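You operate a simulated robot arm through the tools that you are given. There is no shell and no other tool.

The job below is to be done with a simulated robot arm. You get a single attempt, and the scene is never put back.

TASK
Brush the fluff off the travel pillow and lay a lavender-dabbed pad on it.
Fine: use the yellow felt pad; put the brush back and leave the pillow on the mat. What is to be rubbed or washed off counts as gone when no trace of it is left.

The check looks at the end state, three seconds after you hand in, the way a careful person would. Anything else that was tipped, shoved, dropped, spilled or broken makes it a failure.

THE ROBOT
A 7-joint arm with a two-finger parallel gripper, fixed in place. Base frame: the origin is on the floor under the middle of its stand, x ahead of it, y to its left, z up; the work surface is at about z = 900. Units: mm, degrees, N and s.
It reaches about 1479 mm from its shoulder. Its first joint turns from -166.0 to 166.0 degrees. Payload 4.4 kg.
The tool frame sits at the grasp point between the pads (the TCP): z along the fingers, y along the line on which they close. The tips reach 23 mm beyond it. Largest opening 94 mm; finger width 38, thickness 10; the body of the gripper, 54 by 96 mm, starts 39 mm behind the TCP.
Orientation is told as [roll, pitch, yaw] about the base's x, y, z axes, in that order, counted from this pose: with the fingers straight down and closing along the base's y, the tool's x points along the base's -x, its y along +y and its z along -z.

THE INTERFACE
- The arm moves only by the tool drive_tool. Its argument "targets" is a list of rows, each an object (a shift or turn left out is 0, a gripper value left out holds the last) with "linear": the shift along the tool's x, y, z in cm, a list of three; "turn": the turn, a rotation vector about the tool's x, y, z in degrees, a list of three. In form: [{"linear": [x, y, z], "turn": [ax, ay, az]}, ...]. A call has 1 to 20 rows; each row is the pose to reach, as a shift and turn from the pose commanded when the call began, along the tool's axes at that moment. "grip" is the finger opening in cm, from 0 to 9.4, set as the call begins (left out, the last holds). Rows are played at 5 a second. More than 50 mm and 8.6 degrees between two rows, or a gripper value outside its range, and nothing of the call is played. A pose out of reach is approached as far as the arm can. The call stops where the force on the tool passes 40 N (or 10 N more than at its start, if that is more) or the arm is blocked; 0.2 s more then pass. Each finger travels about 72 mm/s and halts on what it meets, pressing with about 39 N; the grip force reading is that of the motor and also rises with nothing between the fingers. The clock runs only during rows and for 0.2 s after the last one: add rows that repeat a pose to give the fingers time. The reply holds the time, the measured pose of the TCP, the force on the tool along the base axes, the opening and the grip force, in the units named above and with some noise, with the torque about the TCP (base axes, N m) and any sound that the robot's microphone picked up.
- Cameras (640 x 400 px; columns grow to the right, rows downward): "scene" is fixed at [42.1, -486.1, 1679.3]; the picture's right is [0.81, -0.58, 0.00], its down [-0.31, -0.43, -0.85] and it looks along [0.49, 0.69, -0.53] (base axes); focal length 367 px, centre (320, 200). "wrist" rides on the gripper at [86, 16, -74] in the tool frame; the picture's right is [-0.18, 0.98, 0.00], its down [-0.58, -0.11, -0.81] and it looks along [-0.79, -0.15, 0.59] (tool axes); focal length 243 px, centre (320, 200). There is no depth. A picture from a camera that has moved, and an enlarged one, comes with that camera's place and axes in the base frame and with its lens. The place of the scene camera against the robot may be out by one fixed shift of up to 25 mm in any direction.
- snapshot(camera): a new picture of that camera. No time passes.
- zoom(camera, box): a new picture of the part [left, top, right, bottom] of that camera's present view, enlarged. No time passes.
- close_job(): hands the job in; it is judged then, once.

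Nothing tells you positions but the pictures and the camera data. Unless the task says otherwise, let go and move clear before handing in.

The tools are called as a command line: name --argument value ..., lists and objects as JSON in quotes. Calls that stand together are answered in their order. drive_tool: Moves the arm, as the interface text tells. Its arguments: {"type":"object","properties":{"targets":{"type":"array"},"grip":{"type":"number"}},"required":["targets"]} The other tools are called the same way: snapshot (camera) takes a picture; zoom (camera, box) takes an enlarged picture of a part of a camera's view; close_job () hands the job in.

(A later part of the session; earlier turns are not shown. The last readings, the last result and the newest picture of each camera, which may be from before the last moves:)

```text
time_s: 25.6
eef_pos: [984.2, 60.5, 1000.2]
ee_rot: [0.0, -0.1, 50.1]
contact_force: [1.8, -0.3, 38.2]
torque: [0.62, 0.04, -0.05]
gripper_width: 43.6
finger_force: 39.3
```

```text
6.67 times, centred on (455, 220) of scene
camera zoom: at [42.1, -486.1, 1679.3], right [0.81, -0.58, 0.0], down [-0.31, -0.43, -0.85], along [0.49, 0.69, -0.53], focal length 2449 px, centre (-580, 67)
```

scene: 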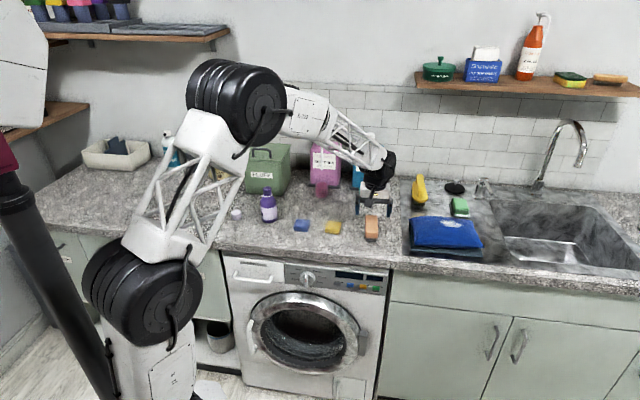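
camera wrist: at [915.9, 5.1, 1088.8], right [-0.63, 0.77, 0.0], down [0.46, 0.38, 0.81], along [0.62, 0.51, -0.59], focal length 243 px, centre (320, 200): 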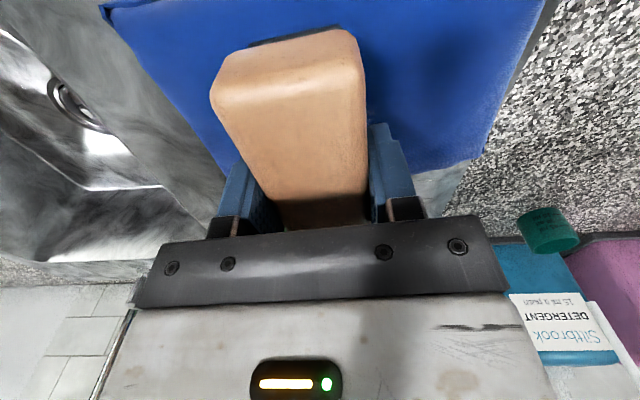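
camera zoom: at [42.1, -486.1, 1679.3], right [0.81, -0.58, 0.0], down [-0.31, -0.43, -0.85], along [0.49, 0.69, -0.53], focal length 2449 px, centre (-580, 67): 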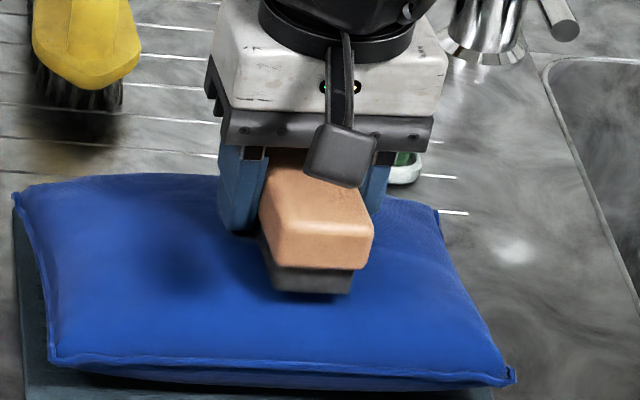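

Contact starts at about TCP z 1004.5 and the pillow is fairly stiff, about 6 N/mm. I'll ease off to a light press and stroke to the right along the pillow, then lift.

drive_tool --targets '[{"linear": [0, 0, -0.4]}, {"linear": [0, -1.2, -0.4]}, {"linear": [0, -2.8, -0.4]}, {"linear": [0, -4.4, -0.4]}, {"linear": [0, -6.0, -0.4]}, {"linear": [0, -7.0, -0.4]}]'

zoom --camera "scene" --box '[400, 170, 520, 260]'

snapshot --camera "wrist"

```text
time_s: 27.0
eef_pos: [1037.8, 15.6, 1001.5]
ee_rot: [0.0, 0.0, 50.1]
contact_force: [0.2, 0.2, -1.3]
torque: [0.03, -0.01, 0.02]
gripper_width: 43.9
finger_force: 39.6
```

```text
4.44 times, centred on (460, 215) of scene
camera zoom: at [42.1, -486.1, 1679.3], right [0.81, -0.58, 0.0], down [-0.31, -0.43, -0.85], along [0.49, 0.69, -0.53], focal length 1633 px, centre (-302, 133)
```

zoom: 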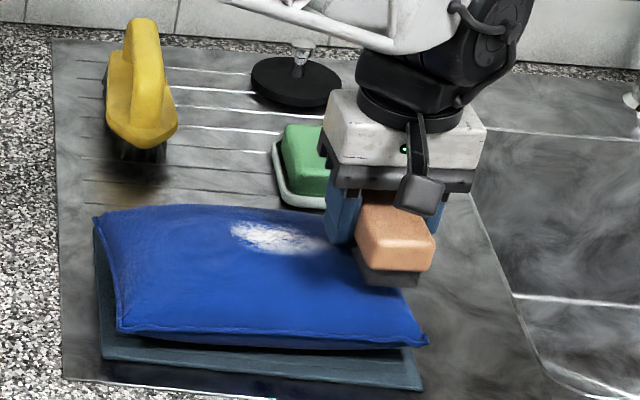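

```text
taken
camera wrist: at [970.2, -39.3, 1076.5], right [-0.64, 0.77, 0.0], down [0.46, 0.38, 0.81], along [0.62, 0.51, -0.59], focal length 243 px, centre (320, 200)
```

wrist: 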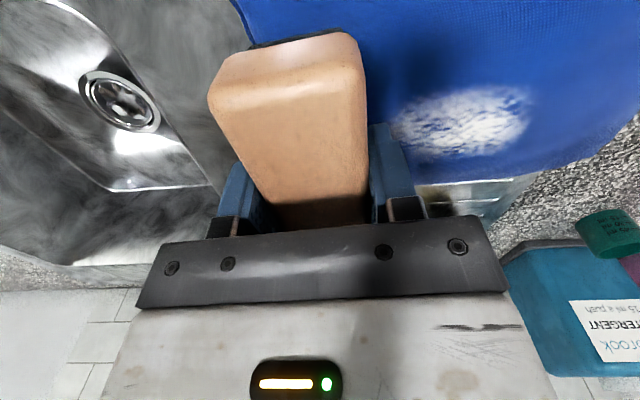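

The fluff is now visible in the wrist view, centred around [982, 63] and about 64 × 46 mm. I'll make full strokes across it in both directions with slightly more pressure.

drive_tool --targets '[{"linear": [0, 0, -2]}, {"linear": [0, 4.5, -2]}, {"linear": [0, 9, -2]}, {"linear": [0, 13.5, -2]}, {"linear": [0, 14, 0.1]}, {"linear": [0, 12, 0.1]}, {"linear": [0, 10, 0.1]}, {"linear": [0, 8, 0.1]}, {"linear": [0, 6, 0.1]}, {"linear": [0, 4, 0.1]}, {"linear": [0, 2, 0.1]}, {"linear": [0, 0, 0.1]}, {"linear": [0, 2, 0.1]}, {"linear": [0, 4, 0.1]}, {"linear": [0, 6, 0.1]}, {"linear": [0, 8, 0.1]}, {"linear": [0, 10, 0.1]}, {"linear": [0, 12, 0.1]}, {"linear": [0, 14, 0.1]}]'

zoom --camera "scene" --box '[400, 170, 520, 260]'

snapshot --camera "wrist"

```text
time_s: 31.0
eef_pos: [929.6, 104.7, 1001.6]
ee_rot: [0.0, 0.0, 50.0]
contact_force: [-0.2, 0.4, -0.8]
torque: [-0.02, 0.02, 0.0]
gripper_width: 43.3
finger_force: 39.0
```

```text
4.44 times, centred on (460, 215) of scene
camera zoom: at [42.1, -486.1, 1679.3], right [0.81, -0.58, 0.0], down [-0.31, -0.43, -0.85], along [0.49, 0.69, -0.53], focal length 1633 px, centre (-302, 133)
```

zoom: 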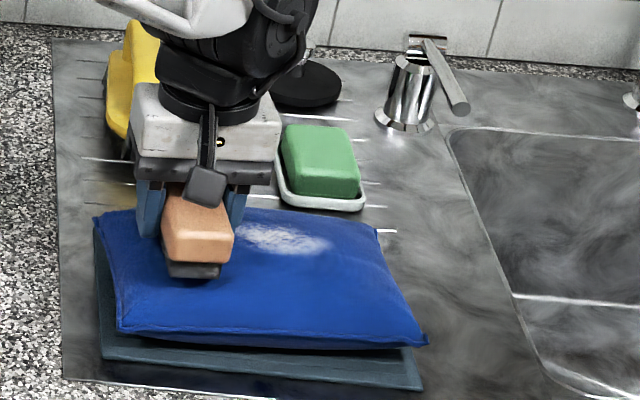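

```text
taken
camera wrist: at [862.4, 49.7, 1076.6], right [-0.63, 0.77, 0.0], down [0.46, 0.38, 0.81], along [0.62, 0.51, -0.59], focal length 243 px, centre (320, 200)
```

wrist: 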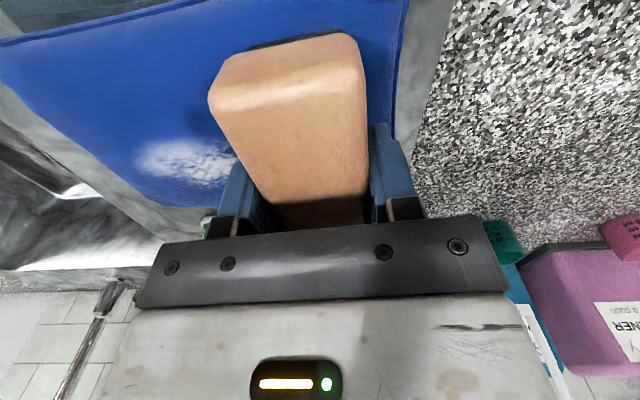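

The fluff is thinning, so the brush works. I'll zoom to see what remains.

zoom --camera "scene" --box '[430, 205, 490, 245]'

drive_tool --targets '[{"linear": [0, -2, 0]}, {"linear": [0, -4, 0]}, {"linear": [0, -6, 0]}, {"linear": [0, -8, 0]}, {"linear": [0, -10, 0]}, {"linear": [0, -12, 0]}, {"linear": [0, -14, 0]}, {"linear": [0, -12, 0]}, {"linear": [0, -10, 0]}, {"linear": [0, -8, 0]}, {"linear": [0, -6, 0]}, {"linear": [0, -4, 0]}, {"linear": [0, -2, 0]}, {"linear": [0, 0, 0]}]'

zoom --camera "scene" --box '[430, 205, 490, 245]'

snapshot --camera "scene"

```text
10.00 times, centred on (460, 225) of scene
camera zoom: at [42.1, -486.1, 1679.3], right [0.81, -0.58, 0.0], down [-0.31, -0.43, -0.85], along [0.49, 0.69, -0.53], focal length 3674 px, centre (-1080, -50)
```

zoom: 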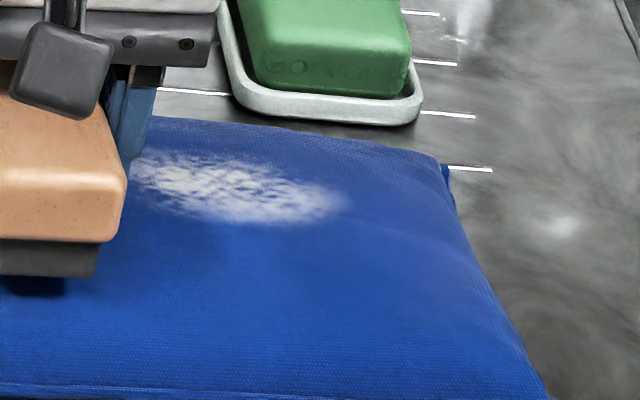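

```text
time_s: 34.0
eef_pos: [929.8, 105.3, 1001.5]
ee_rot: [0.0, 0.0, 50.1]
contact_force: [-0.6, 1.3, -1.5]
torque: [-0.02, 0.02, -0.02]
gripper_width: 43.7
finger_force: 39.0
```

```text
10.00 times, centred on (460, 225) of scene
camera zoom: at [42.1, -486.1, 1679.3], right [0.81, -0.58, 0.0], down [-0.31, -0.43, -0.85], along [0.49, 0.69, -0.53], focal length 3674 px, centre (-1080, -50)
```

zoom: 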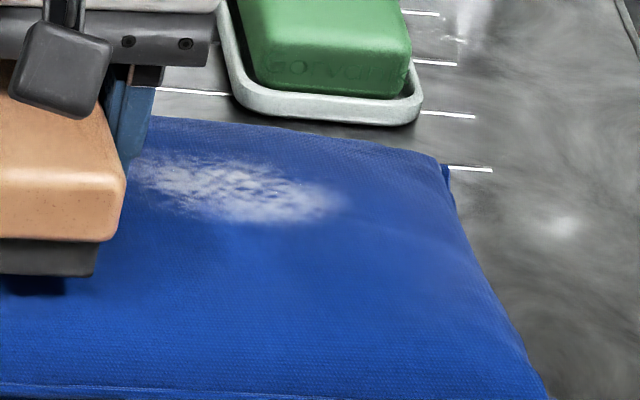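

```text
taken
```

scene: 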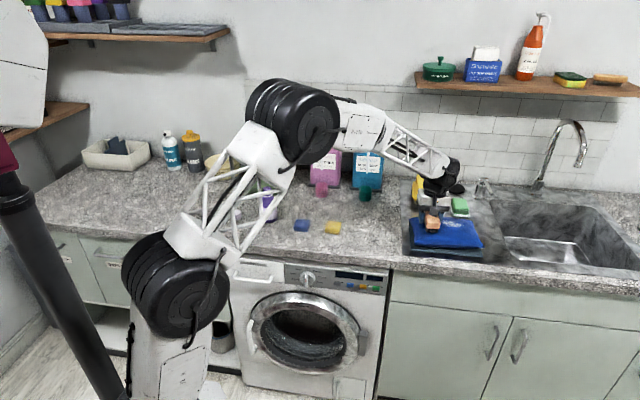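

Each pass fades it evenly and the pillow isn't moving. I'll do more strokes with slightly more pressure.

drive_tool --targets '[{"linear": [0, -2.5, 0.1]}, {"linear": [0, -5, 0.1]}, {"linear": [0, -7.5, 0.1]}, {"linear": [0, -10, 0.1]}, {"linear": [0, -12.5, 0.1]}, {"linear": [0, -10, 0.1]}, {"linear": [0, -7.5, 0.1]}, {"linear": [0, -5, 0.1]}, {"linear": [0, -2.5, 0.1]}, {"linear": [0, -5, 0.1]}, {"linear": [0, -7.5, 0.1]}, {"linear": [0, -10, 0.1]}, {"linear": [0, -12.5, 0.1]}, {"linear": [0, -10, 0.1]}, {"linear": [0, -7.5, 0.1]}, {"linear": [0, -5, 0.1]}, {"linear": [0, -2.5, 0.1]}, {"linear": [0, 0, 0]}]'

zoom --camera "scene" --box '[430, 205, 490, 245]'

zoom --camera "scene" --box '[400, 170, 520, 260]'

```text
time_s: 37.8
eef_pos: [930.0, 106.3, 1002.5]
ee_rot: [0.0, 0.0, 49.9]
contact_force: [-0.8, -0.4, -1.1]
torque: [0.0, -0.01, 0.03]
gripper_width: 43.8
finger_force: 39.0
```

```text
10.00 times, centred on (460, 225) of scene
camera zoom: at [42.1, -486.1, 1679.3], right [0.81, -0.58, 0.0], down [-0.31, -0.43, -0.85], along [0.49, 0.69, -0.53], focal length 3674 px, centre (-1080, -50)
```

zoom: 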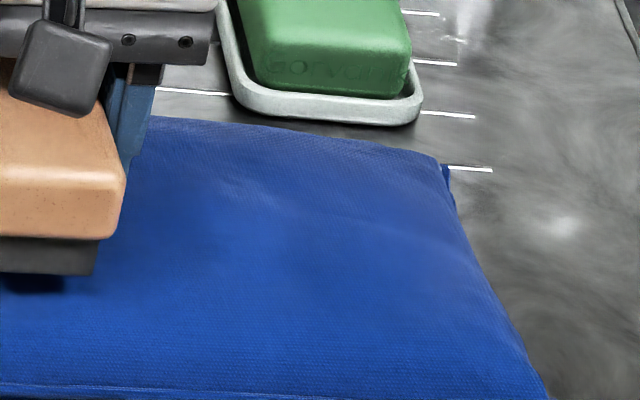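

```text
4.44 times, centred on (460, 215) of scene
camera zoom: at [42.1, -486.1, 1679.3], right [0.81, -0.58, 0.0], down [-0.31, -0.43, -0.85], along [0.49, 0.69, -0.53], focal length 1633 px, centre (-302, 133)
```

zoom: 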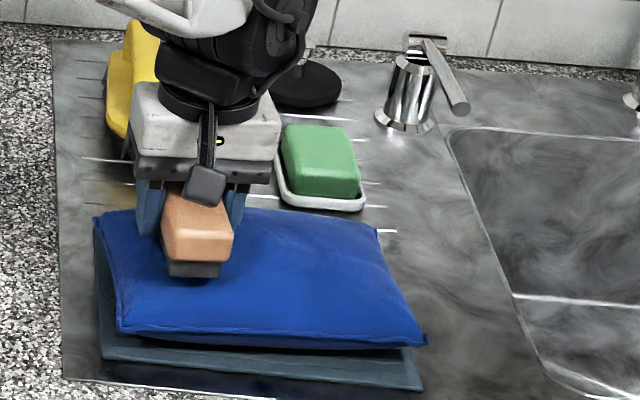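

The fluff looks almost completely gone, with perhaps a faint trace. I'll do one more set of strokes to be sure.

drive_tool --targets '[{"linear": [0, -2.5, 0.2]}, {"linear": [0, -5, 0.2]}, {"linear": [0, -7.5, 0.2]}, {"linear": [0, -10, 0.2]}, {"linear": [0, -12.5, 0.2]}, {"linear": [0, -10, 0.2]}, {"linear": [0, -7.5, 0.2]}, {"linear": [0, -5, 0.2]}, {"linear": [0, -2.5, 0.2]}, {"linear": [0, -5, 0.2]}, {"linear": [0, -7.5, 0.2]}, {"linear": [0, -10, 0.2]}, {"linear": [0, -12.5, 0.2]}, {"linear": [0, -10, 0.2]}, {"linear": [0, -7.5, 0.2]}, {"linear": [0, -5, 0.2]}, {"linear": [0, -2.5, 0.1]}, {"linear": [0, 0, 0]}, {"linear": [0, 0, -4]}]'

zoom --camera "scene" --box '[430, 205, 490, 245]'

snapshot --camera "wrist"

```text
time_s: 41.8
eef_pos: [929.3, 106.0, 1042.1]
ee_rot: [0.1, 0.1, 50.1]
contact_force: [0.4, 0.2, -1.0]
torque: [0.01, -0.01, 0.03]
gripper_width: 43.6
finger_force: 39.0
```

```text
10.00 times, centred on (460, 225) of scene
camera zoom: at [42.1, -486.1, 1679.3], right [0.81, -0.58, 0.0], down [-0.31, -0.43, -0.85], along [0.49, 0.69, -0.53], focal length 3674 px, centre (-1080, -50)
```

zoom: 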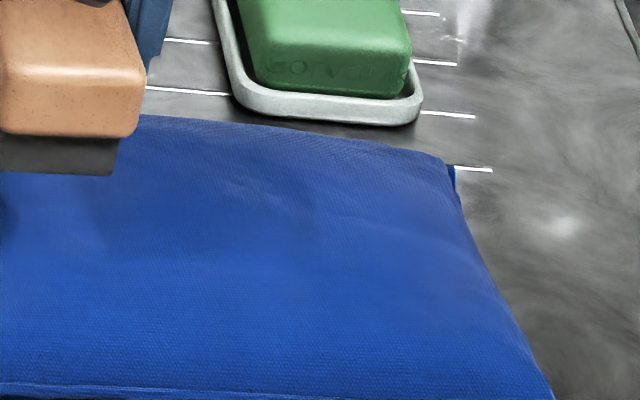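

```text
taken
camera wrist: at [862.6, 50.7, 1116.0], right [-0.63, 0.77, 0.0], down [0.46, 0.38, 0.81], along [0.62, 0.51, -0.59], focal length 243 px, centre (320, 200)
```

wrist: 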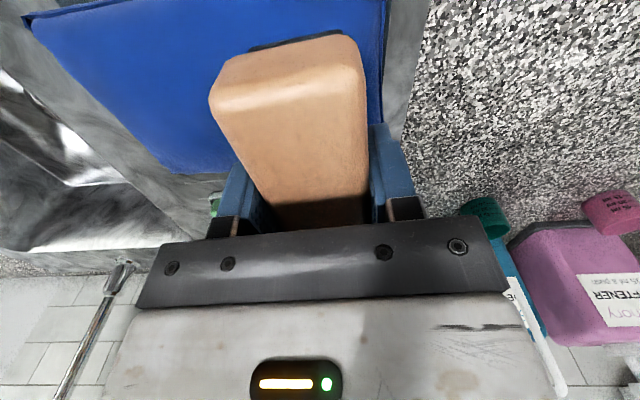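

The surface looks clean from the scene side. On the way back with the brush I'll stop where the wrist camera can see the pillow surface unobstructed.

drive_tool --targets '[{"linear": [0.2, 2, -2]}, {"linear": [0.4, 5, -5]}, {"linear": [0.4, 8.5, -7]}, {"linear": [0.4, 10, -8]}, {"linear": [0.4, 10, -8]}]'

zoom --camera "wrist" --box '[0, 0, 240, 180]'

zoom --camera "scene" --box '[400, 195, 500, 265]'

```text
time_s: 43.0
eef_pos: [850.5, 168.4, 1121.3]
ee_rot: [0.0, 0.1, 49.9]
contact_force: [0.2, 1.3, -0.3]
torque: [-0.03, -0.01, -0.01]
gripper_width: 43.7
finger_force: 39.2
```

```text
2.22 times, centred on (120, 90) of wrist
camera zoom: at [783.1, 112.6, 1196.0], right [-0.64, 0.77, 0.0], down [0.46, 0.38, 0.81], along [0.62, 0.51, -0.59], focal length 539 px, centre (764, 444)
```

zoom: 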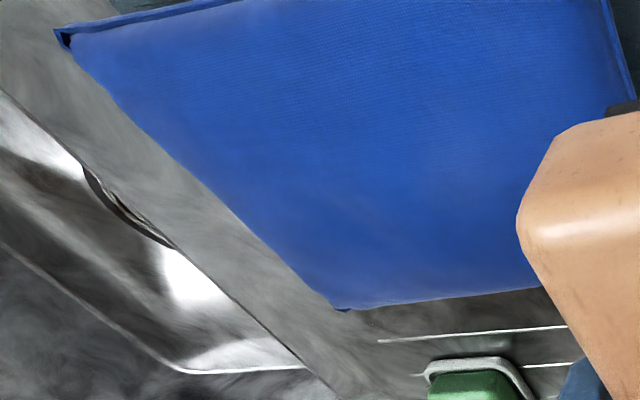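

```text
5.71 times, centred on (450, 230) of scene
camera zoom: at [42.1, -486.1, 1679.3], right [0.81, -0.58, 0.0], down [-0.31, -0.43, -0.85], along [0.49, 0.69, -0.53], focal length 2099 px, centre (-423, 29)
```

zoom: 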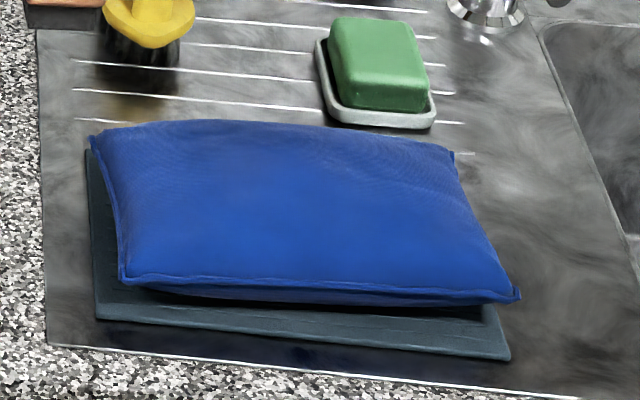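

The pillow is clean and still on the mat. Now I'll return the brush to its original spot, with TCP near [806.3, 251] and yaw 47.6.

drive_tool --targets '[{"linear": [-1.0, 2.5, 1.0], "turn": [0, 0, 0.8]}, {"linear": [-2.0, 5.0, 3.0], "turn": [0, 0, 1.6]}, {"linear": [-3.0, 7.5, 5.0], "turn": [0, 0, 2.3]}, {"linear": [-3.47, 8.7, 7.5], "turn": [0, 0, 2.3]}, {"linear": [-3.47, 8.7, 11.5], "turn": [0, 0, 2.3]}, {"linear": [-3.47, 8.7, 15], "turn": [0, 0, 2.3]}, {"linear": [-3.47, 8.7, 17], "turn": [0, 0, 2.3]}, {"linear": [-3.47, 8.7, 18], "turn": [0, 0, 2.3]}, {"linear": [-3.47, 8.7, 18], "turn": [0, 0, 2.3]}]'

zoom --camera "scene" --box '[340, 195, 400, 250]'

```text
time_s: 45.0
eef_pos: [805.0, 249.5, 941.0]
ee_rot: [0.0, 0.0, 47.7]
contact_force: [-0.4, -0.5, -0.5]
torque: [-0.04, 0.0, 0.01]
gripper_width: 43.8
finger_force: 38.7
```

```text
7.27 times, centred on (370, 222) of scene
camera zoom: at [42.1, -486.1, 1679.3], right [0.81, -0.58, 0.0], down [-0.31, -0.43, -0.85], along [0.49, 0.69, -0.53], focal length 2672 px, centre (-44, 36)
```

zoom: 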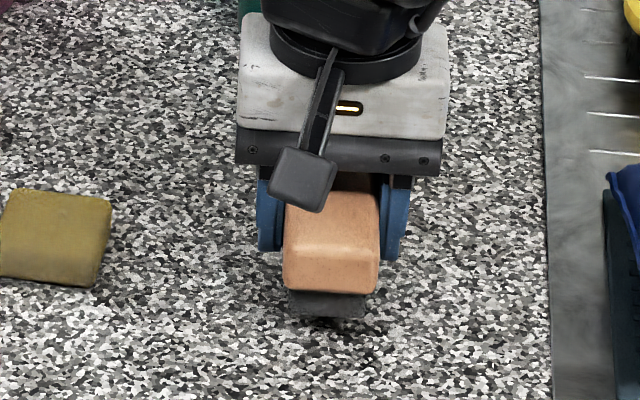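

Its columns match the original placement. I'll lower the last 11–12 mm gently.

drive_tool --targets '[{"linear": [0, 0, 0.4]}, {"linear": [0, 0, 0.8]}, {"linear": [0, 0, 1.0]}, {"linear": [0, 0, 1.0]}]'

drive_tool --targets '[{"linear": [0, 0, 0.1]}, {"linear": [0, 0, 0.15]}, {"linear": [0, 0, 0.15]}]'

zoom --camera "scene" --box '[340, 195, 400, 250]'

```text
time_s: 46.0
eef_pos: [806.7, 249.0, 932.3]
ee_rot: [0.0, 0.0, 47.8]
contact_force: [-0.2, 0.6, -1.6]
torque: [0.01, 0.0, 0.01]
gripper_width: 43.7
finger_force: 39.0
```

```text
time_s: 46.8
eef_pos: [805.2, 247.7, 930.3]
ee_rot: [0.0, 0.0, 47.7]
contact_force: [0.0, 0.4, -0.8]
torque: [0.0, -0.02, -0.01]
gripper_width: 43.6
finger_force: 39.1
```

```text
7.27 times, centred on (370, 222) of scene
camera zoom: at [42.1, -486.1, 1679.3], right [0.81, -0.58, 0.0], down [-0.31, -0.43, -0.85], along [0.49, 0.69, -0.53], focal length 2672 px, centre (-44, 36)
```

zoom: 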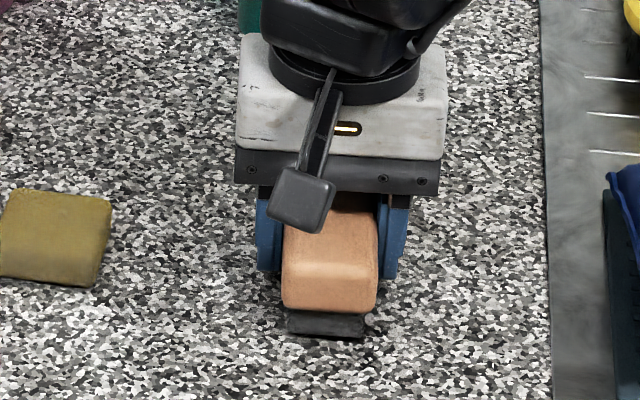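

There's about 1–2 mm left, so I'll lower until light contact shows.

drive_tool --targets '[{"linear": [0, 0, 0.1]}, {"linear": [0, 0, 0.1]}]'

drive_tool --targets '[{"linear": [0, 0, 0.1]}, {"linear": [0, 0, 0.1]}]'

```text
time_s: 47.4
eef_pos: [807.1, 248.6, 929.8]
ee_rot: [-0.1, 0.0, 47.7]
contact_force: [0.6, 0.5, -0.8]
torque: [-0.02, -0.02, -0.01]
gripper_width: 43.4
finger_force: 38.9
```

```text
time_s: 48.0
eef_pos: [806.2, 250.3, 929.0]
ee_rot: [0.0, 0.0, 47.7]
contact_force: [-0.2, 0.2, -0.5]
torque: [0.0, 0.03, 0.02]
gripper_width: 43.5
finger_force: 39.7
```

drive_tool --targets '[{"linear": [0, 0, 0.1]}, {"linear": [0, 0, 0.1]}]'

drive_tool --targets '[{"linear": [0, 0, 0.05]}, {"linear": [0, 0, 0.05]}]'

zoom --camera "scene" --box '[340, 195, 400, 250]'

```text
time_s: 48.6
eef_pos: [806.5, 248.6, 927.6]
ee_rot: [0.0, 0.0, 47.8]
contact_force: [0.7, 0.3, 0.3]
torque: [0.01, 0.0, 0.01]
gripper_width: 43.8
finger_force: 38.6
```

```text
time_s: 49.2
eef_pos: [806.7, 249.7, 926.2]
ee_rot: [0.0, 0.0, 47.7]
contact_force: [0.9, 0.4, -0.7]
torque: [-0.01, -0.02, -0.01]
gripper_width: 43.5
finger_force: 38.6
```

```text
7.27 times, centred on (370, 222) of scene
camera zoom: at [42.1, -486.1, 1679.3], right [0.81, -0.58, 0.0], down [-0.31, -0.43, -0.85], along [0.49, 0.69, -0.53], focal length 2672 px, centre (-44, 36)
```

zoom: 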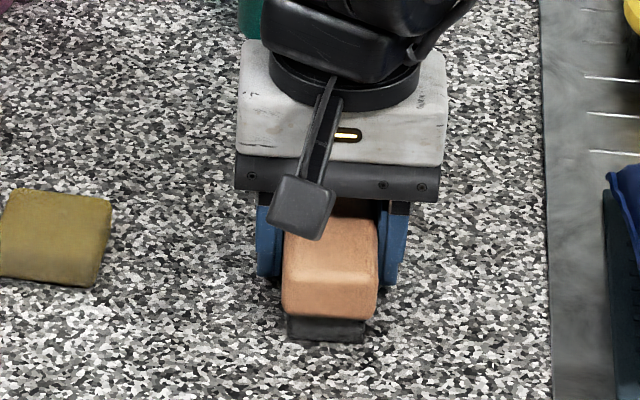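

drive_tool --targets '[{"linear": [0, 0, 0.05]}, {"linear": [0, 0, 0.1]}, {"linear": [0, 0, 0.1]}]'

```text
time_s: 50.0
eef_pos: [807.4, 248.5, 924.8]
ee_rot: [0.0, 0.0, 47.7]
contact_force: [-2.8, -2.4, 11.1]
torque: [-0.49, 0.49, -0.01]
gripper_width: 43.5
finger_force: 38.9
```

The near end of the brush has touched down with about 11 N. I'll release it now.

drive_tool --targets '[{"linear": [0, 0, 0]}, {"linear": [0, 0, 0]}, {"linear": [0, 0, 0]}, {"linear": [0, 0, 0]}]' --grip 9.4

drive_tool --targets '[{"linear": [0, 0, -2]}, {"linear": [0, 0, -6]}, {"linear": [0, 0, -10.5]}, {"linear": [2, 0, -15]}, {"linear": [5, 0, -17.5]}, {"linear": [5, 0, -17.5]}]'

zoom --camera "scene" --box '[340, 195, 400, 250]'

snapshot --camera "wrist"

snapshot --camera "scene"

```text
time_s: 51.0
eef_pos: [807.9, 248.9, 924.9]
ee_rot: [0.0, 0.0, 47.7]
contact_force: [0.0, 0.4, 0.0]
torque: [0.0, 0.01, -0.01]
gripper_width: 94.1
finger_force: 0.2
```

```text
time_s: 52.4
eef_pos: [774.3, 211.9, 1101.3]
ee_rot: [-0.1, 0.0, 47.7]
contact_force: [0.4, 0.8, -0.9]
torque: [0.01, -0.01, -0.01]
gripper_width: 94.3
finger_force: 0.0
```

```text
7.27 times, centred on (370, 222) of scene
camera zoom: at [42.1, -486.1, 1679.3], right [0.81, -0.58, 0.0], down [-0.31, -0.43, -0.85], along [0.49, 0.69, -0.53], focal length 2672 px, centre (-44, 36)
```

zoom: 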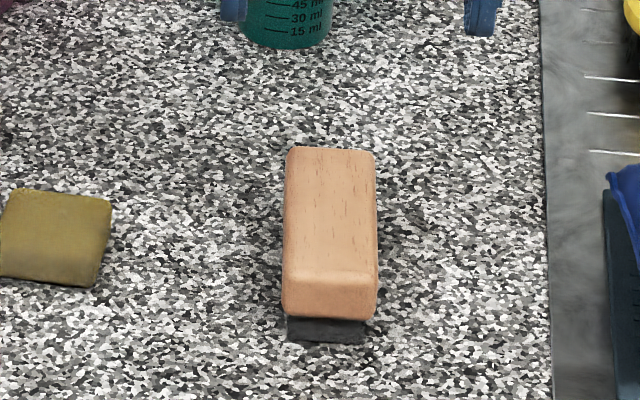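

```text
taken
camera wrist: at [703.4, 159.6, 1175.9], right [-0.6, 0.8, 0.0], down [0.47, 0.36, 0.81], along [0.64, 0.49, -0.59], focal length 243 px, centre (320, 200)
```

wrist: 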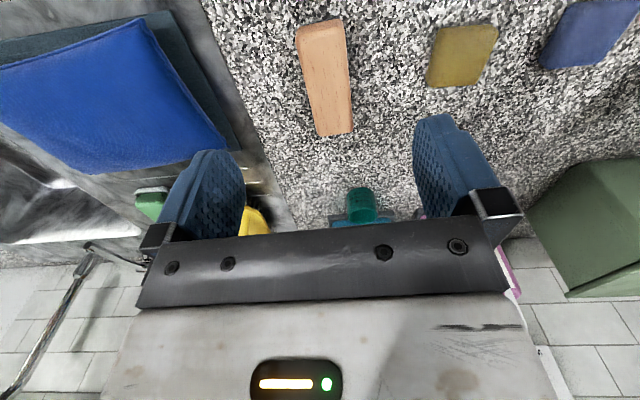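

```text
taken
```

scene: 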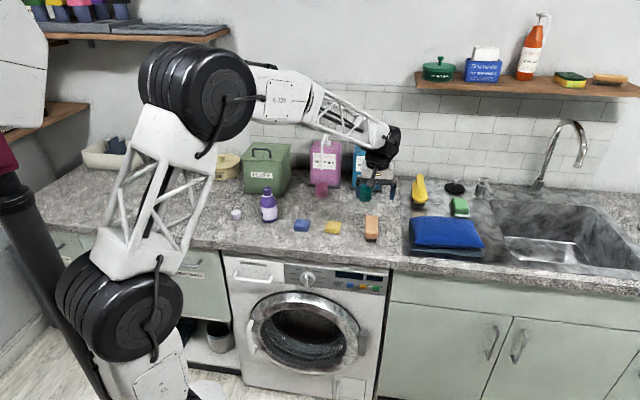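

The brush is back within about 2 mm of its original spot. Next is the yellow pad near [708, 338]; I'll move to view it close up for measuring.

drive_tool --targets '[{"linear": [0.7, 4.4, 0.5]}, {"linear": [1.4, 8.8, 1.2]}, {"linear": [2.2, 13.27, 2]}, {"linear": [2.2, 13.27, 2]}]'

zoom --camera "wrist" --box '[240, 30, 420, 170]'

snapshot --camera "wrist"

```text
time_s: 53.4
eef_pos: [659.9, 285.4, 1081.2]
ee_rot: [0.1, 0.1, 47.7]
contact_force: [-0.4, 0.0, -0.4]
torque: [-0.01, 0.01, 0.03]
gripper_width: 94.2
finger_force: 0.1
```

```text
2.86 times, centred on (330, 100) of wrist
camera zoom: at [590.3, 233.3, 1155.6], right [-0.6, 0.8, 0.0], down [0.47, 0.36, 0.81], along [0.64, 0.49, -0.59], focal length 693 px, centre (291, 486)
```

zoom: 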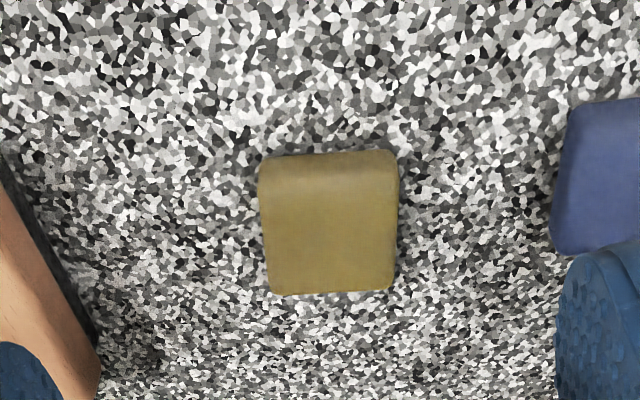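

```text
taken
camera wrist: at [590.3, 233.3, 1155.6], right [-0.6, 0.8, 0.0], down [0.47, 0.36, 0.81], along [0.64, 0.49, -0.59], focal length 243 px, centre (320, 200)
```

wrist: 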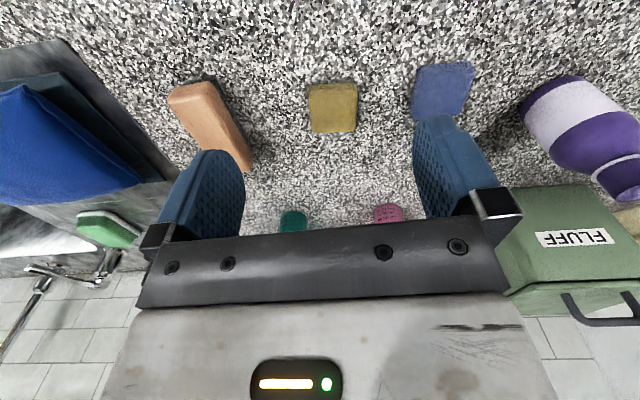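

The yellow pad is about 50 mm square, 20 mm thick, centred at [709.5, 342] and turned about 40.5°. I'll hover and check before descending.

drive_tool --targets '[{"linear": [-2.5, 0.05, 2.0], "turn": [0, 0, 2.4]}, {"linear": [-5.0, 0.1, 4.0], "turn": [0, 0, 4.8]}, {"linear": [-7.52, 0.14, 6.5], "turn": [0, 0, 7.2]}, {"linear": [-7.52, 0.14, 9.5], "turn": [0, 0, 7.2]}, {"linear": [-7.52, 0.14, 11.5], "turn": [0, 0, 7.2]}, {"linear": [-7.52, 0.14, 11.5], "turn": [0, 0, 7.2]}]'

snapshot --camera "wrist"

zoom --camera "scene" --box '[290, 180, 380, 250]'

```text
time_s: 54.8
eef_pos: [708.1, 342.7, 965.5]
ee_rot: [0.0, 0.1, 40.6]
contact_force: [-0.2, -0.2, -0.5]
torque: [-0.01, 0.0, 0.02]
gripper_width: 94.0
finger_force: 0.1
```

```text
taken
camera wrist: at [633.5, 298.6, 1040.5], right [-0.5, 0.87, 0.0], down [0.51, 0.29, 0.81], along [0.7, 0.4, -0.59], focal length 243 px, centre (320, 200)
```

wrist: 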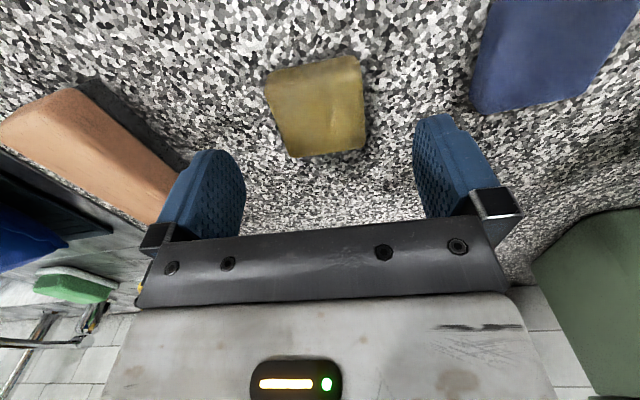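

```text
5.71 times, centred on (335, 215) of scene
camera zoom: at [42.1, -486.1, 1679.3], right [0.81, -0.58, 0.0], down [-0.31, -0.43, -0.85], along [0.49, 0.69, -0.53], focal length 2099 px, centre (234, 114)
```

zoom: 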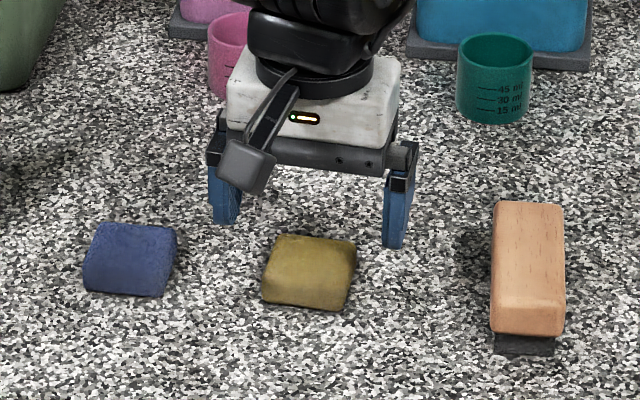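

The alignment looks good, so I'll make a small yaw trim and descend to z about 926 (tips near 903).

drive_tool --targets '[{"linear": [-0.1, 0, 1.2], "turn": [0, 0, 1]}, {"linear": [-0.15, 0, 2.4], "turn": [0, 0, 2]}, {"linear": [-0.15, 0, 3.3], "turn": [0, 0, 2]}, {"linear": [-0.15, 0, 3.9], "turn": [0, 0, 2]}, {"linear": [-0.15, 0, 3.9], "turn": [0, 0, 2]}]'

snapshot --camera "wrist"

zoom --camera "scene" --box '[290, 180, 380, 250]'

```text
time_s: 56.0
eef_pos: [709.4, 343.8, 925.9]
ee_rot: [0.0, 0.0, 38.5]
contact_force: [0.3, 0.0, 0.5]
torque: [0.04, 0.01, 0.0]
gripper_width: 94.0
finger_force: 0.0
```

```text
taken
camera wrist: at [633.0, 302.5, 1002.0], right [-0.47, 0.88, 0.0], down [0.52, 0.28, 0.81], along [0.71, 0.38, -0.59], focal length 243 px, centre (320, 200)
```

wrist: 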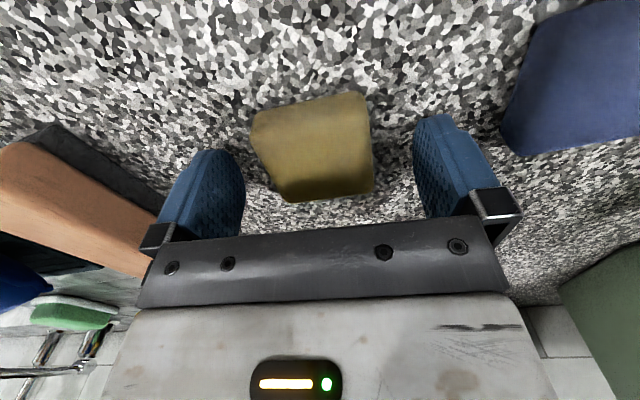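

```text
5.71 times, centred on (335, 215) of scene
camera zoom: at [42.1, -486.1, 1679.3], right [0.81, -0.58, 0.0], down [-0.31, -0.43, -0.85], along [0.49, 0.69, -0.53], focal length 2099 px, centre (234, 114)
```

zoom: 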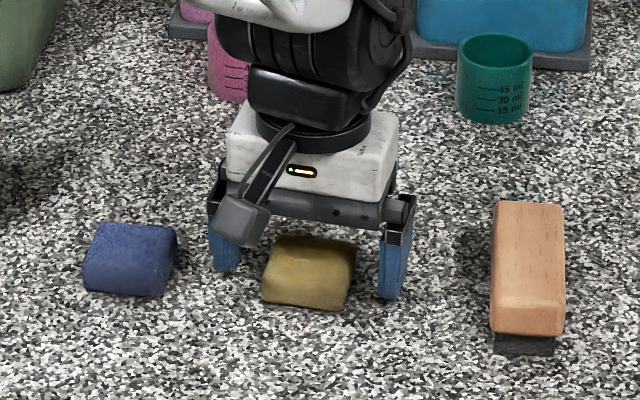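

The pad is centred between the fingers. I'll close on it gently and test with a small slow lift.

drive_tool --targets '[{"linear": [0, 0, 0]}, {"linear": [0, 0, 0]}, {"linear": [0, 0, 0]}, {"linear": [0, 0, 0]}, {"linear": [0, 0, 0]}]' --grip 3.5

snapshot --camera "wrist"

```text
time_s: 57.2
eef_pos: [710.8, 343.6, 926.0]
ee_rot: [0.1, 0.0, 38.5]
contact_force: [-0.5, 0.4, 1.5]
torque: [-0.03, -0.01, -0.03]
gripper_width: 50.2
finger_force: 39.3
```

```text
taken
camera wrist: at [633.0, 302.5, 1002.1], right [-0.47, 0.88, 0.0], down [0.52, 0.28, 0.81], along [0.71, 0.38, -0.59], focal length 243 px, centre (320, 200)
```

wrist: 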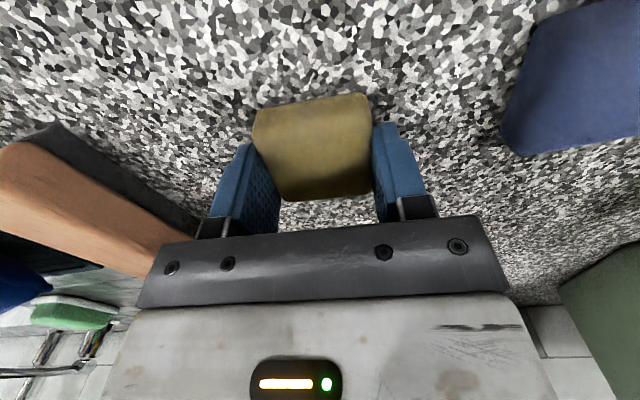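

drive_tool --targets '[{"linear": [0, 0, -0.2]}, {"linear": [0, 0, -0.5]}, {"linear": [0, 0, -1.0]}, {"linear": [0, 0, -1.6]}, {"linear": [0, 0, -2.4]}, {"linear": [0, 0, -3.2]}, {"linear": [0, 0, -4.2]}, {"linear": [0, 0, -5.2]}, {"linear": [0, 0, -6.2]}, {"linear": [0, 0, -7.4]}, {"linear": [0, 0, -8.6]}, {"linear": [0, 0, -10]}, {"linear": [0, 0, -11.5]}, {"linear": [0, 0, -13]}, {"linear": [0, 0, -14.5]}, {"linear": [0, 0, -16]}, {"linear": [0, 0, -17]}, {"linear": [0, 0, -17]}]'

snapshot --camera "wrist"

zoom --camera "scene" --box '[280, 130, 400, 250]'

```text
time_s: 61.0
eef_pos: [709.9, 343.2, 1095.2]
ee_rot: [0.0, 0.0, 38.4]
contact_force: [0.6, 0.1, -0.1]
torque: [-0.01, 0.03, -0.01]
gripper_width: 50.1
finger_force: 39.6
```

```text
taken
camera wrist: at [633.5, 302.5, 1171.0], right [-0.47, 0.88, 0.0], down [0.52, 0.28, 0.81], along [0.71, 0.38, -0.59], focal length 243 px, centre (320, 200)
```

wrist: 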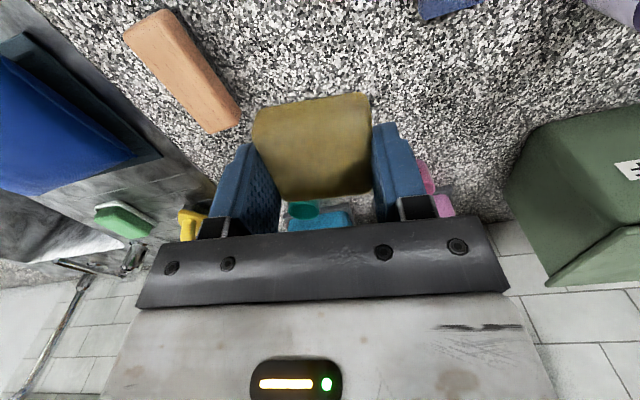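

```text
3.33 times, centred on (340, 190) of scene
camera zoom: at [42.1, -486.1, 1679.3], right [0.81, -0.58, 0.0], down [-0.31, -0.43, -0.85], along [0.49, 0.69, -0.53], focal length 1225 px, centre (253, 233)
```

zoom: 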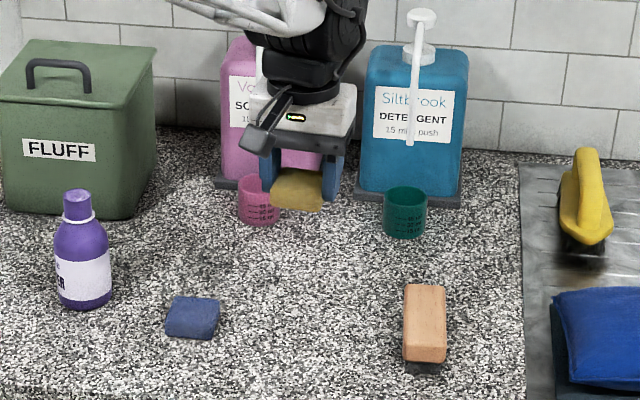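

The yellow pad is held, with its bottom about 26 mm below the TCP. Next I'll hover high over the lavender bottle to locate its top precisely.

drive_tool --targets '[{"linear": [0, 4, -2]}, {"linear": [0, 8.2, -4]}, {"linear": [-0.1, 12.4, -5.5]}, {"linear": [-0.2, 16.6, -5.5]}, {"linear": [-0.26, 20.8, -5.5]}, {"linear": [-0.26, 23.5, -5.5]}, {"linear": [-0.26, 24.6, -5.5]}, {"linear": [-0.26, 24.6, -5.5]}]'

snapshot --camera "wrist"

zoom --camera "scene" --box '[210, 110, 330, 240]'

```text
time_s: 62.8
eef_pos: [558.2, 536.3, 1151.4]
ee_rot: [-0.1, 0.0, 38.5]
contact_force: [0.1, -0.5, 0.1]
torque: [-0.01, 0.0, -0.01]
gripper_width: 49.8
finger_force: 39.1
```

```text
taken
camera wrist: at [481.5, 496.4, 1226.5], right [-0.47, 0.88, 0.0], down [0.52, 0.28, 0.81], along [0.71, 0.38, -0.59], focal length 243 px, centre (320, 200)
```

wrist: 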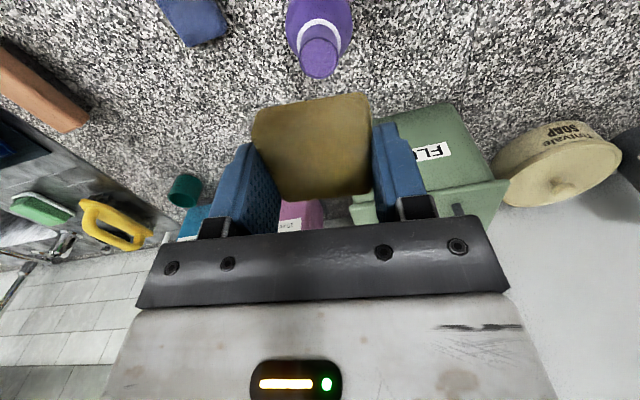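

```text
3.08 times, centred on (270, 175) of scene
camera zoom: at [42.1, -486.1, 1679.3], right [0.81, -0.58, 0.0], down [-0.31, -0.43, -0.85], along [0.49, 0.69, -0.53], focal length 1130 px, centre (474, 277)
```

zoom: 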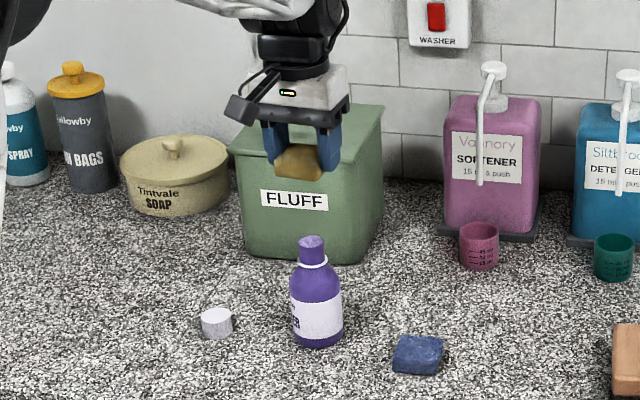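

zoom --camera "wrist" --box '[260, 0, 380, 110]'

zoom --camera "scene" --box '[245, 180, 295, 230]'

```text
3.64 times, centred on (320, 55) of wrist
camera zoom: at [481.5, 496.4, 1226.5], right [-0.47, 0.88, 0.0], down [0.52, 0.28, 0.81], along [0.71, 0.38, -0.59], focal length 882 px, centre (320, 727)
```

zoom: 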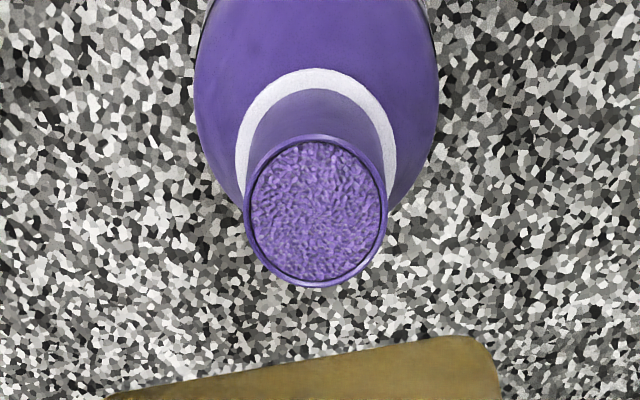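

```text
8.00 times, centred on (270, 205) of scene
camera zoom: at [42.1, -486.1, 1679.3], right [0.81, -0.58, 0.0], down [-0.31, -0.43, -0.85], along [0.49, 0.69, -0.53], focal length 2939 px, centre (720, 160)
```

zoom: 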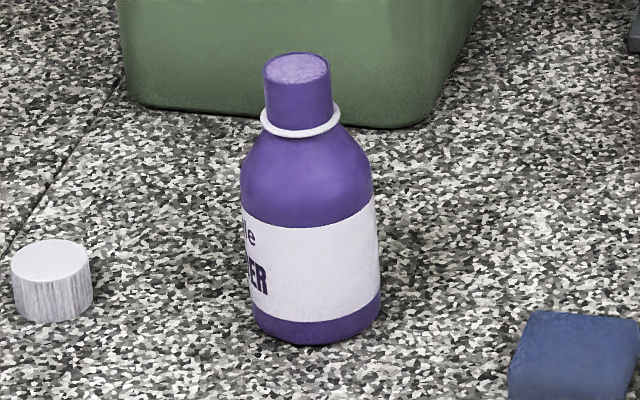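

The bottle top is a sponge dabber at [556.8, 535, 1031.5], confirmed by two rays. I'll lower the pad centred over it, expecting contact at TCP z about 1057.

drive_tool --targets '[{"linear": [0.2, 0, 2]}, {"linear": [0.2, 0, 4.5]}, {"linear": [0.2, 0, 6.5]}, {"linear": [0.2, 0, 8]}, {"linear": [0.2, 0, 8.7]}, {"linear": [0.2, 0, 8.7]}]'

snapshot --camera "wrist"

zoom --camera "scene" --box '[235, 160, 305, 230]'

```text
time_s: 64.2
eef_pos: [556.5, 534.9, 1064.0]
ee_rot: [0.0, 0.0, 38.5]
contact_force: [0.1, 0.5, 0.5]
torque: [-0.02, 0.0, 0.03]
gripper_width: 49.9
finger_force: 38.7
```

```text
taken
camera wrist: at [480.1, 494.5, 1139.1], right [-0.47, 0.88, 0.0], down [0.52, 0.28, 0.81], along [0.71, 0.38, -0.59], focal length 243 px, centre (320, 200)
```

wrist: 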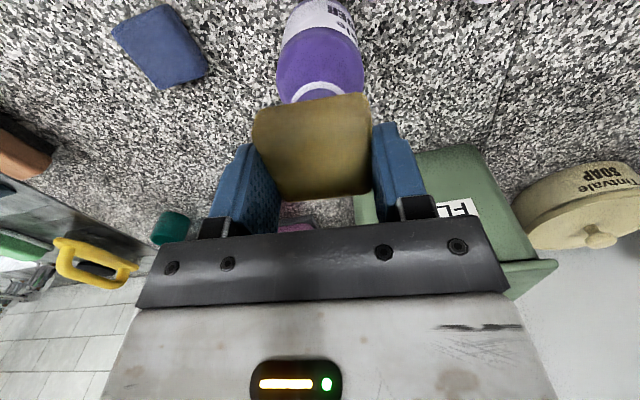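

```text
5.71 times, centred on (270, 195) of scene
camera zoom: at [42.1, -486.1, 1679.3], right [0.81, -0.58, 0.0], down [-0.31, -0.43, -0.85], along [0.49, 0.69, -0.53], focal length 2099 px, centre (606, 229)
```

zoom: 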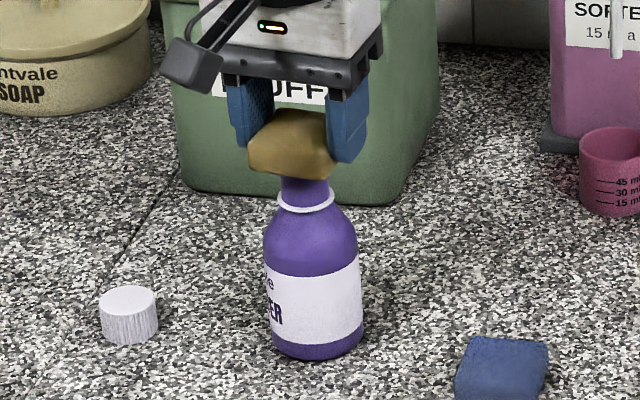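

The pad is centred just above the sponge. I'll lower in small steps and watch the force.

drive_tool --targets '[{"linear": [0, 0, 0.2]}, {"linear": [0, 0, 0.4]}, {"linear": [0, 0, 0.4]}]'

drive_tool --targets '[{"linear": [0, 0, 0.1]}, {"linear": [0, 0, 0.2]}, {"linear": [0, 0, 0.2]}]'

```text
time_s: 65.0
eef_pos: [558.0, 535.2, 1060.0]
ee_rot: [0.0, 0.0, 38.4]
contact_force: [0.1, -0.8, 4.2]
torque: [-0.04, 0.01, -0.05]
gripper_width: 50.2
finger_force: 38.6
```

```text
time_s: 65.8
eef_pos: [557.9, 537.1, 1060.2]
ee_rot: [0.1, -0.1, 38.5]
contact_force: [-0.2, -3.6, 30.2]
torque: [-0.23, 0.11, 0.01]
gripper_width: 49.8
finger_force: 39.0
```

There is firm contact with the sponge at about 30 N and the bottle is stable. I'll hold briefly, then lift straight off and check that the bottle stayed put.

drive_tool --targets '[{"linear": [0, 0, -0.05]}, {"linear": [0, 0, -0.05]}, {"linear": [0, 0, -0.05]}, {"linear": [0, 0, -0.05]}]'

drive_tool --targets '[{"linear": [0, 0, -0.2]}, {"linear": [0, 0, -0.5]}, {"linear": [0, 0, -1.2]}, {"linear": [0, 0, -2.5]}, {"linear": [0, 0, -5]}, {"linear": [0, 0, -8]}, {"linear": [0, 0, -10]}, {"linear": [0, 0, -10]}]'

snapshot --camera "wrist"

zoom --camera "scene" --box '[225, 130, 315, 230]'

```text
time_s: 66.8
eef_pos: [557.4, 535.9, 1061.5]
ee_rot: [0.0, -0.1, 38.5]
contact_force: [0.8, -0.7, 39.1]
torque: [-0.08, -0.01, 0.0]
gripper_width: 49.9
finger_force: 38.1
```

```text
time_s: 68.6
eef_pos: [557.7, 535.1, 1158.4]
ee_rot: [0.0, -0.1, 38.5]
contact_force: [-0.1, 0.4, -0.6]
torque: [-0.01, 0.01, -0.03]
gripper_width: 49.8
finger_force: 38.6
```

```text
taken
camera wrist: at [480.9, 495.2, 1234.0], right [-0.47, 0.88, 0.0], down [0.52, 0.28, 0.81], along [0.71, 0.38, -0.59], focal length 243 px, centre (320, 200)
```

wrist: 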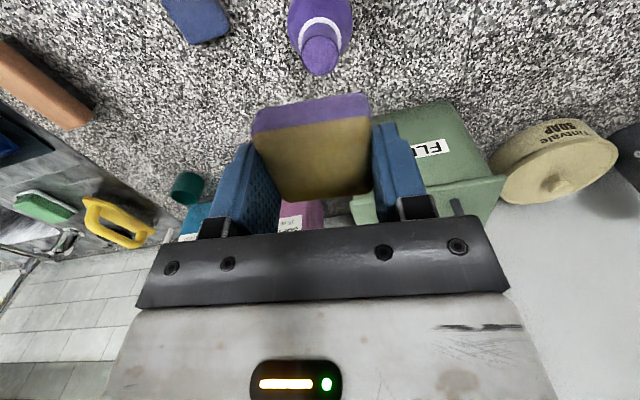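

```text
4.00 times, centred on (270, 180) of scene
camera zoom: at [42.1, -486.1, 1679.3], right [0.81, -0.58, 0.0], down [-0.31, -0.43, -0.85], along [0.49, 0.69, -0.53], focal length 1470 px, centre (520, 280)
```

zoom: 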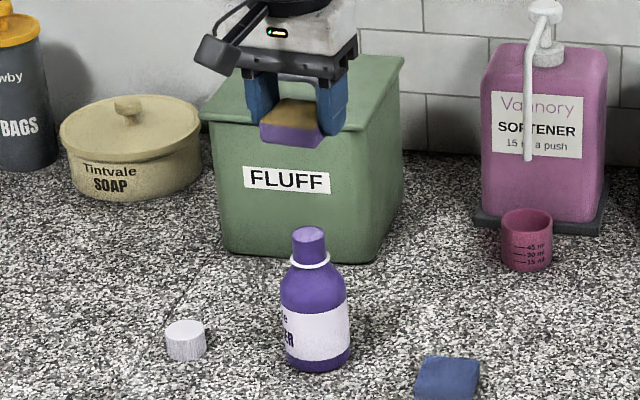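

The pad's lower half is now purple with lavender, and the bottle is upright in place. I'll carry the pad over to the pillow.

drive_tool --targets '[{"linear": [-0.2, -3.2, 0], "turn": [0, 0, -0.6]}, {"linear": [-0.5, -7.6, 0], "turn": [0, 0, -1.4]}, {"linear": [-0.8, -12.0, 0], "turn": [0, 0, -2.2]}, {"linear": [-1.1, -16.5, 0], "turn": [0, 0, -3.0]}, {"linear": [-1.3, -21.0, 0], "turn": [0, 0, -3.8]}, {"linear": [-1.6, -25.5, 0], "turn": [0, 0, -4.6]}, {"linear": [-1.9, -30.0, 0], "turn": [0, 0, -5.5]}, {"linear": [-2.2, -34.5, 0], "turn": [0, 0, -6.4]}, {"linear": [-2.4, -39.0, 0], "turn": [0, 0, -7.3]}, {"linear": [-2.7, -43.5, 0], "turn": [0, 0, -8.2]}, {"linear": [-3.0, -48.0, 0], "turn": [0, 0, -9.1]}, {"linear": [-3.3, -52.5, 0], "turn": [0, 0, -10]}, {"linear": [-3.5, -56.8, 0.5], "turn": [0, 0, -10.8]}, {"linear": [-3.7, -60.2, 1.5], "turn": [0, 0, -11.5]}, {"linear": [-3.84, -62.2, 4], "turn": [0, 0, -11.5]}, {"linear": [-3.84, -62.2, 7.5], "turn": [0, 0, -11.5]}, {"linear": [-3.84, -62.2, 10], "turn": [0, 0, -11.5]}, {"linear": [-3.84, -62.2, 11.5], "turn": [0, 0, -11.5]}, {"linear": [-3.84, -62.2, 11.5], "turn": [0, 0, -11.5]}]'

snapshot --camera "wrist"

zoom --camera "scene" --box '[390, 150, 510, 260]'

```text
time_s: 72.6
eef_pos: [975.6, 74.3, 1044.0]
ee_rot: [0.0, 0.0, 50.0]
contact_force: [0.3, 0.3, 0.1]
torque: [0.03, -0.01, -0.01]
gripper_width: 50.0
finger_force: 38.7
```

```text
taken
camera wrist: at [908.5, 17.7, 1118.8], right [-0.64, 0.77, 0.0], down [0.46, 0.38, 0.81], along [0.62, 0.51, -0.59], focal length 243 px, centre (320, 200)
```

wrist: 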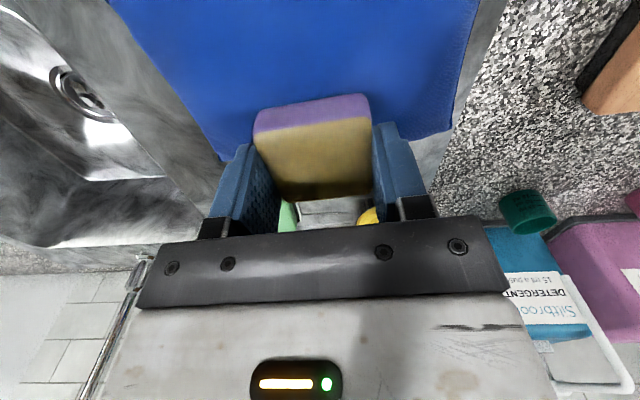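

```text
3.64 times, centred on (450, 205) of scene
camera zoom: at [42.1, -486.1, 1679.3], right [0.81, -0.58, 0.0], down [-0.31, -0.43, -0.85], along [0.49, 0.69, -0.53], focal length 1336 px, centre (-153, 182)
```

zoom: 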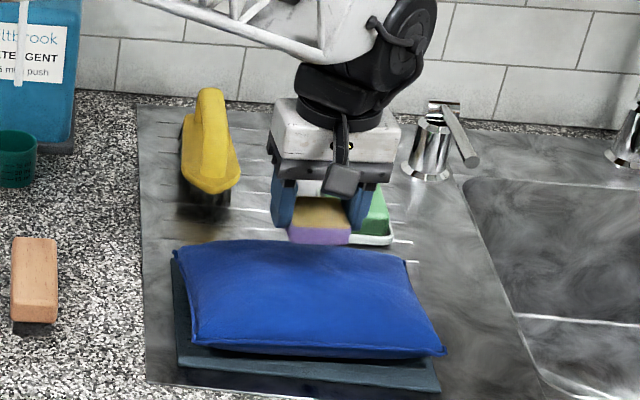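

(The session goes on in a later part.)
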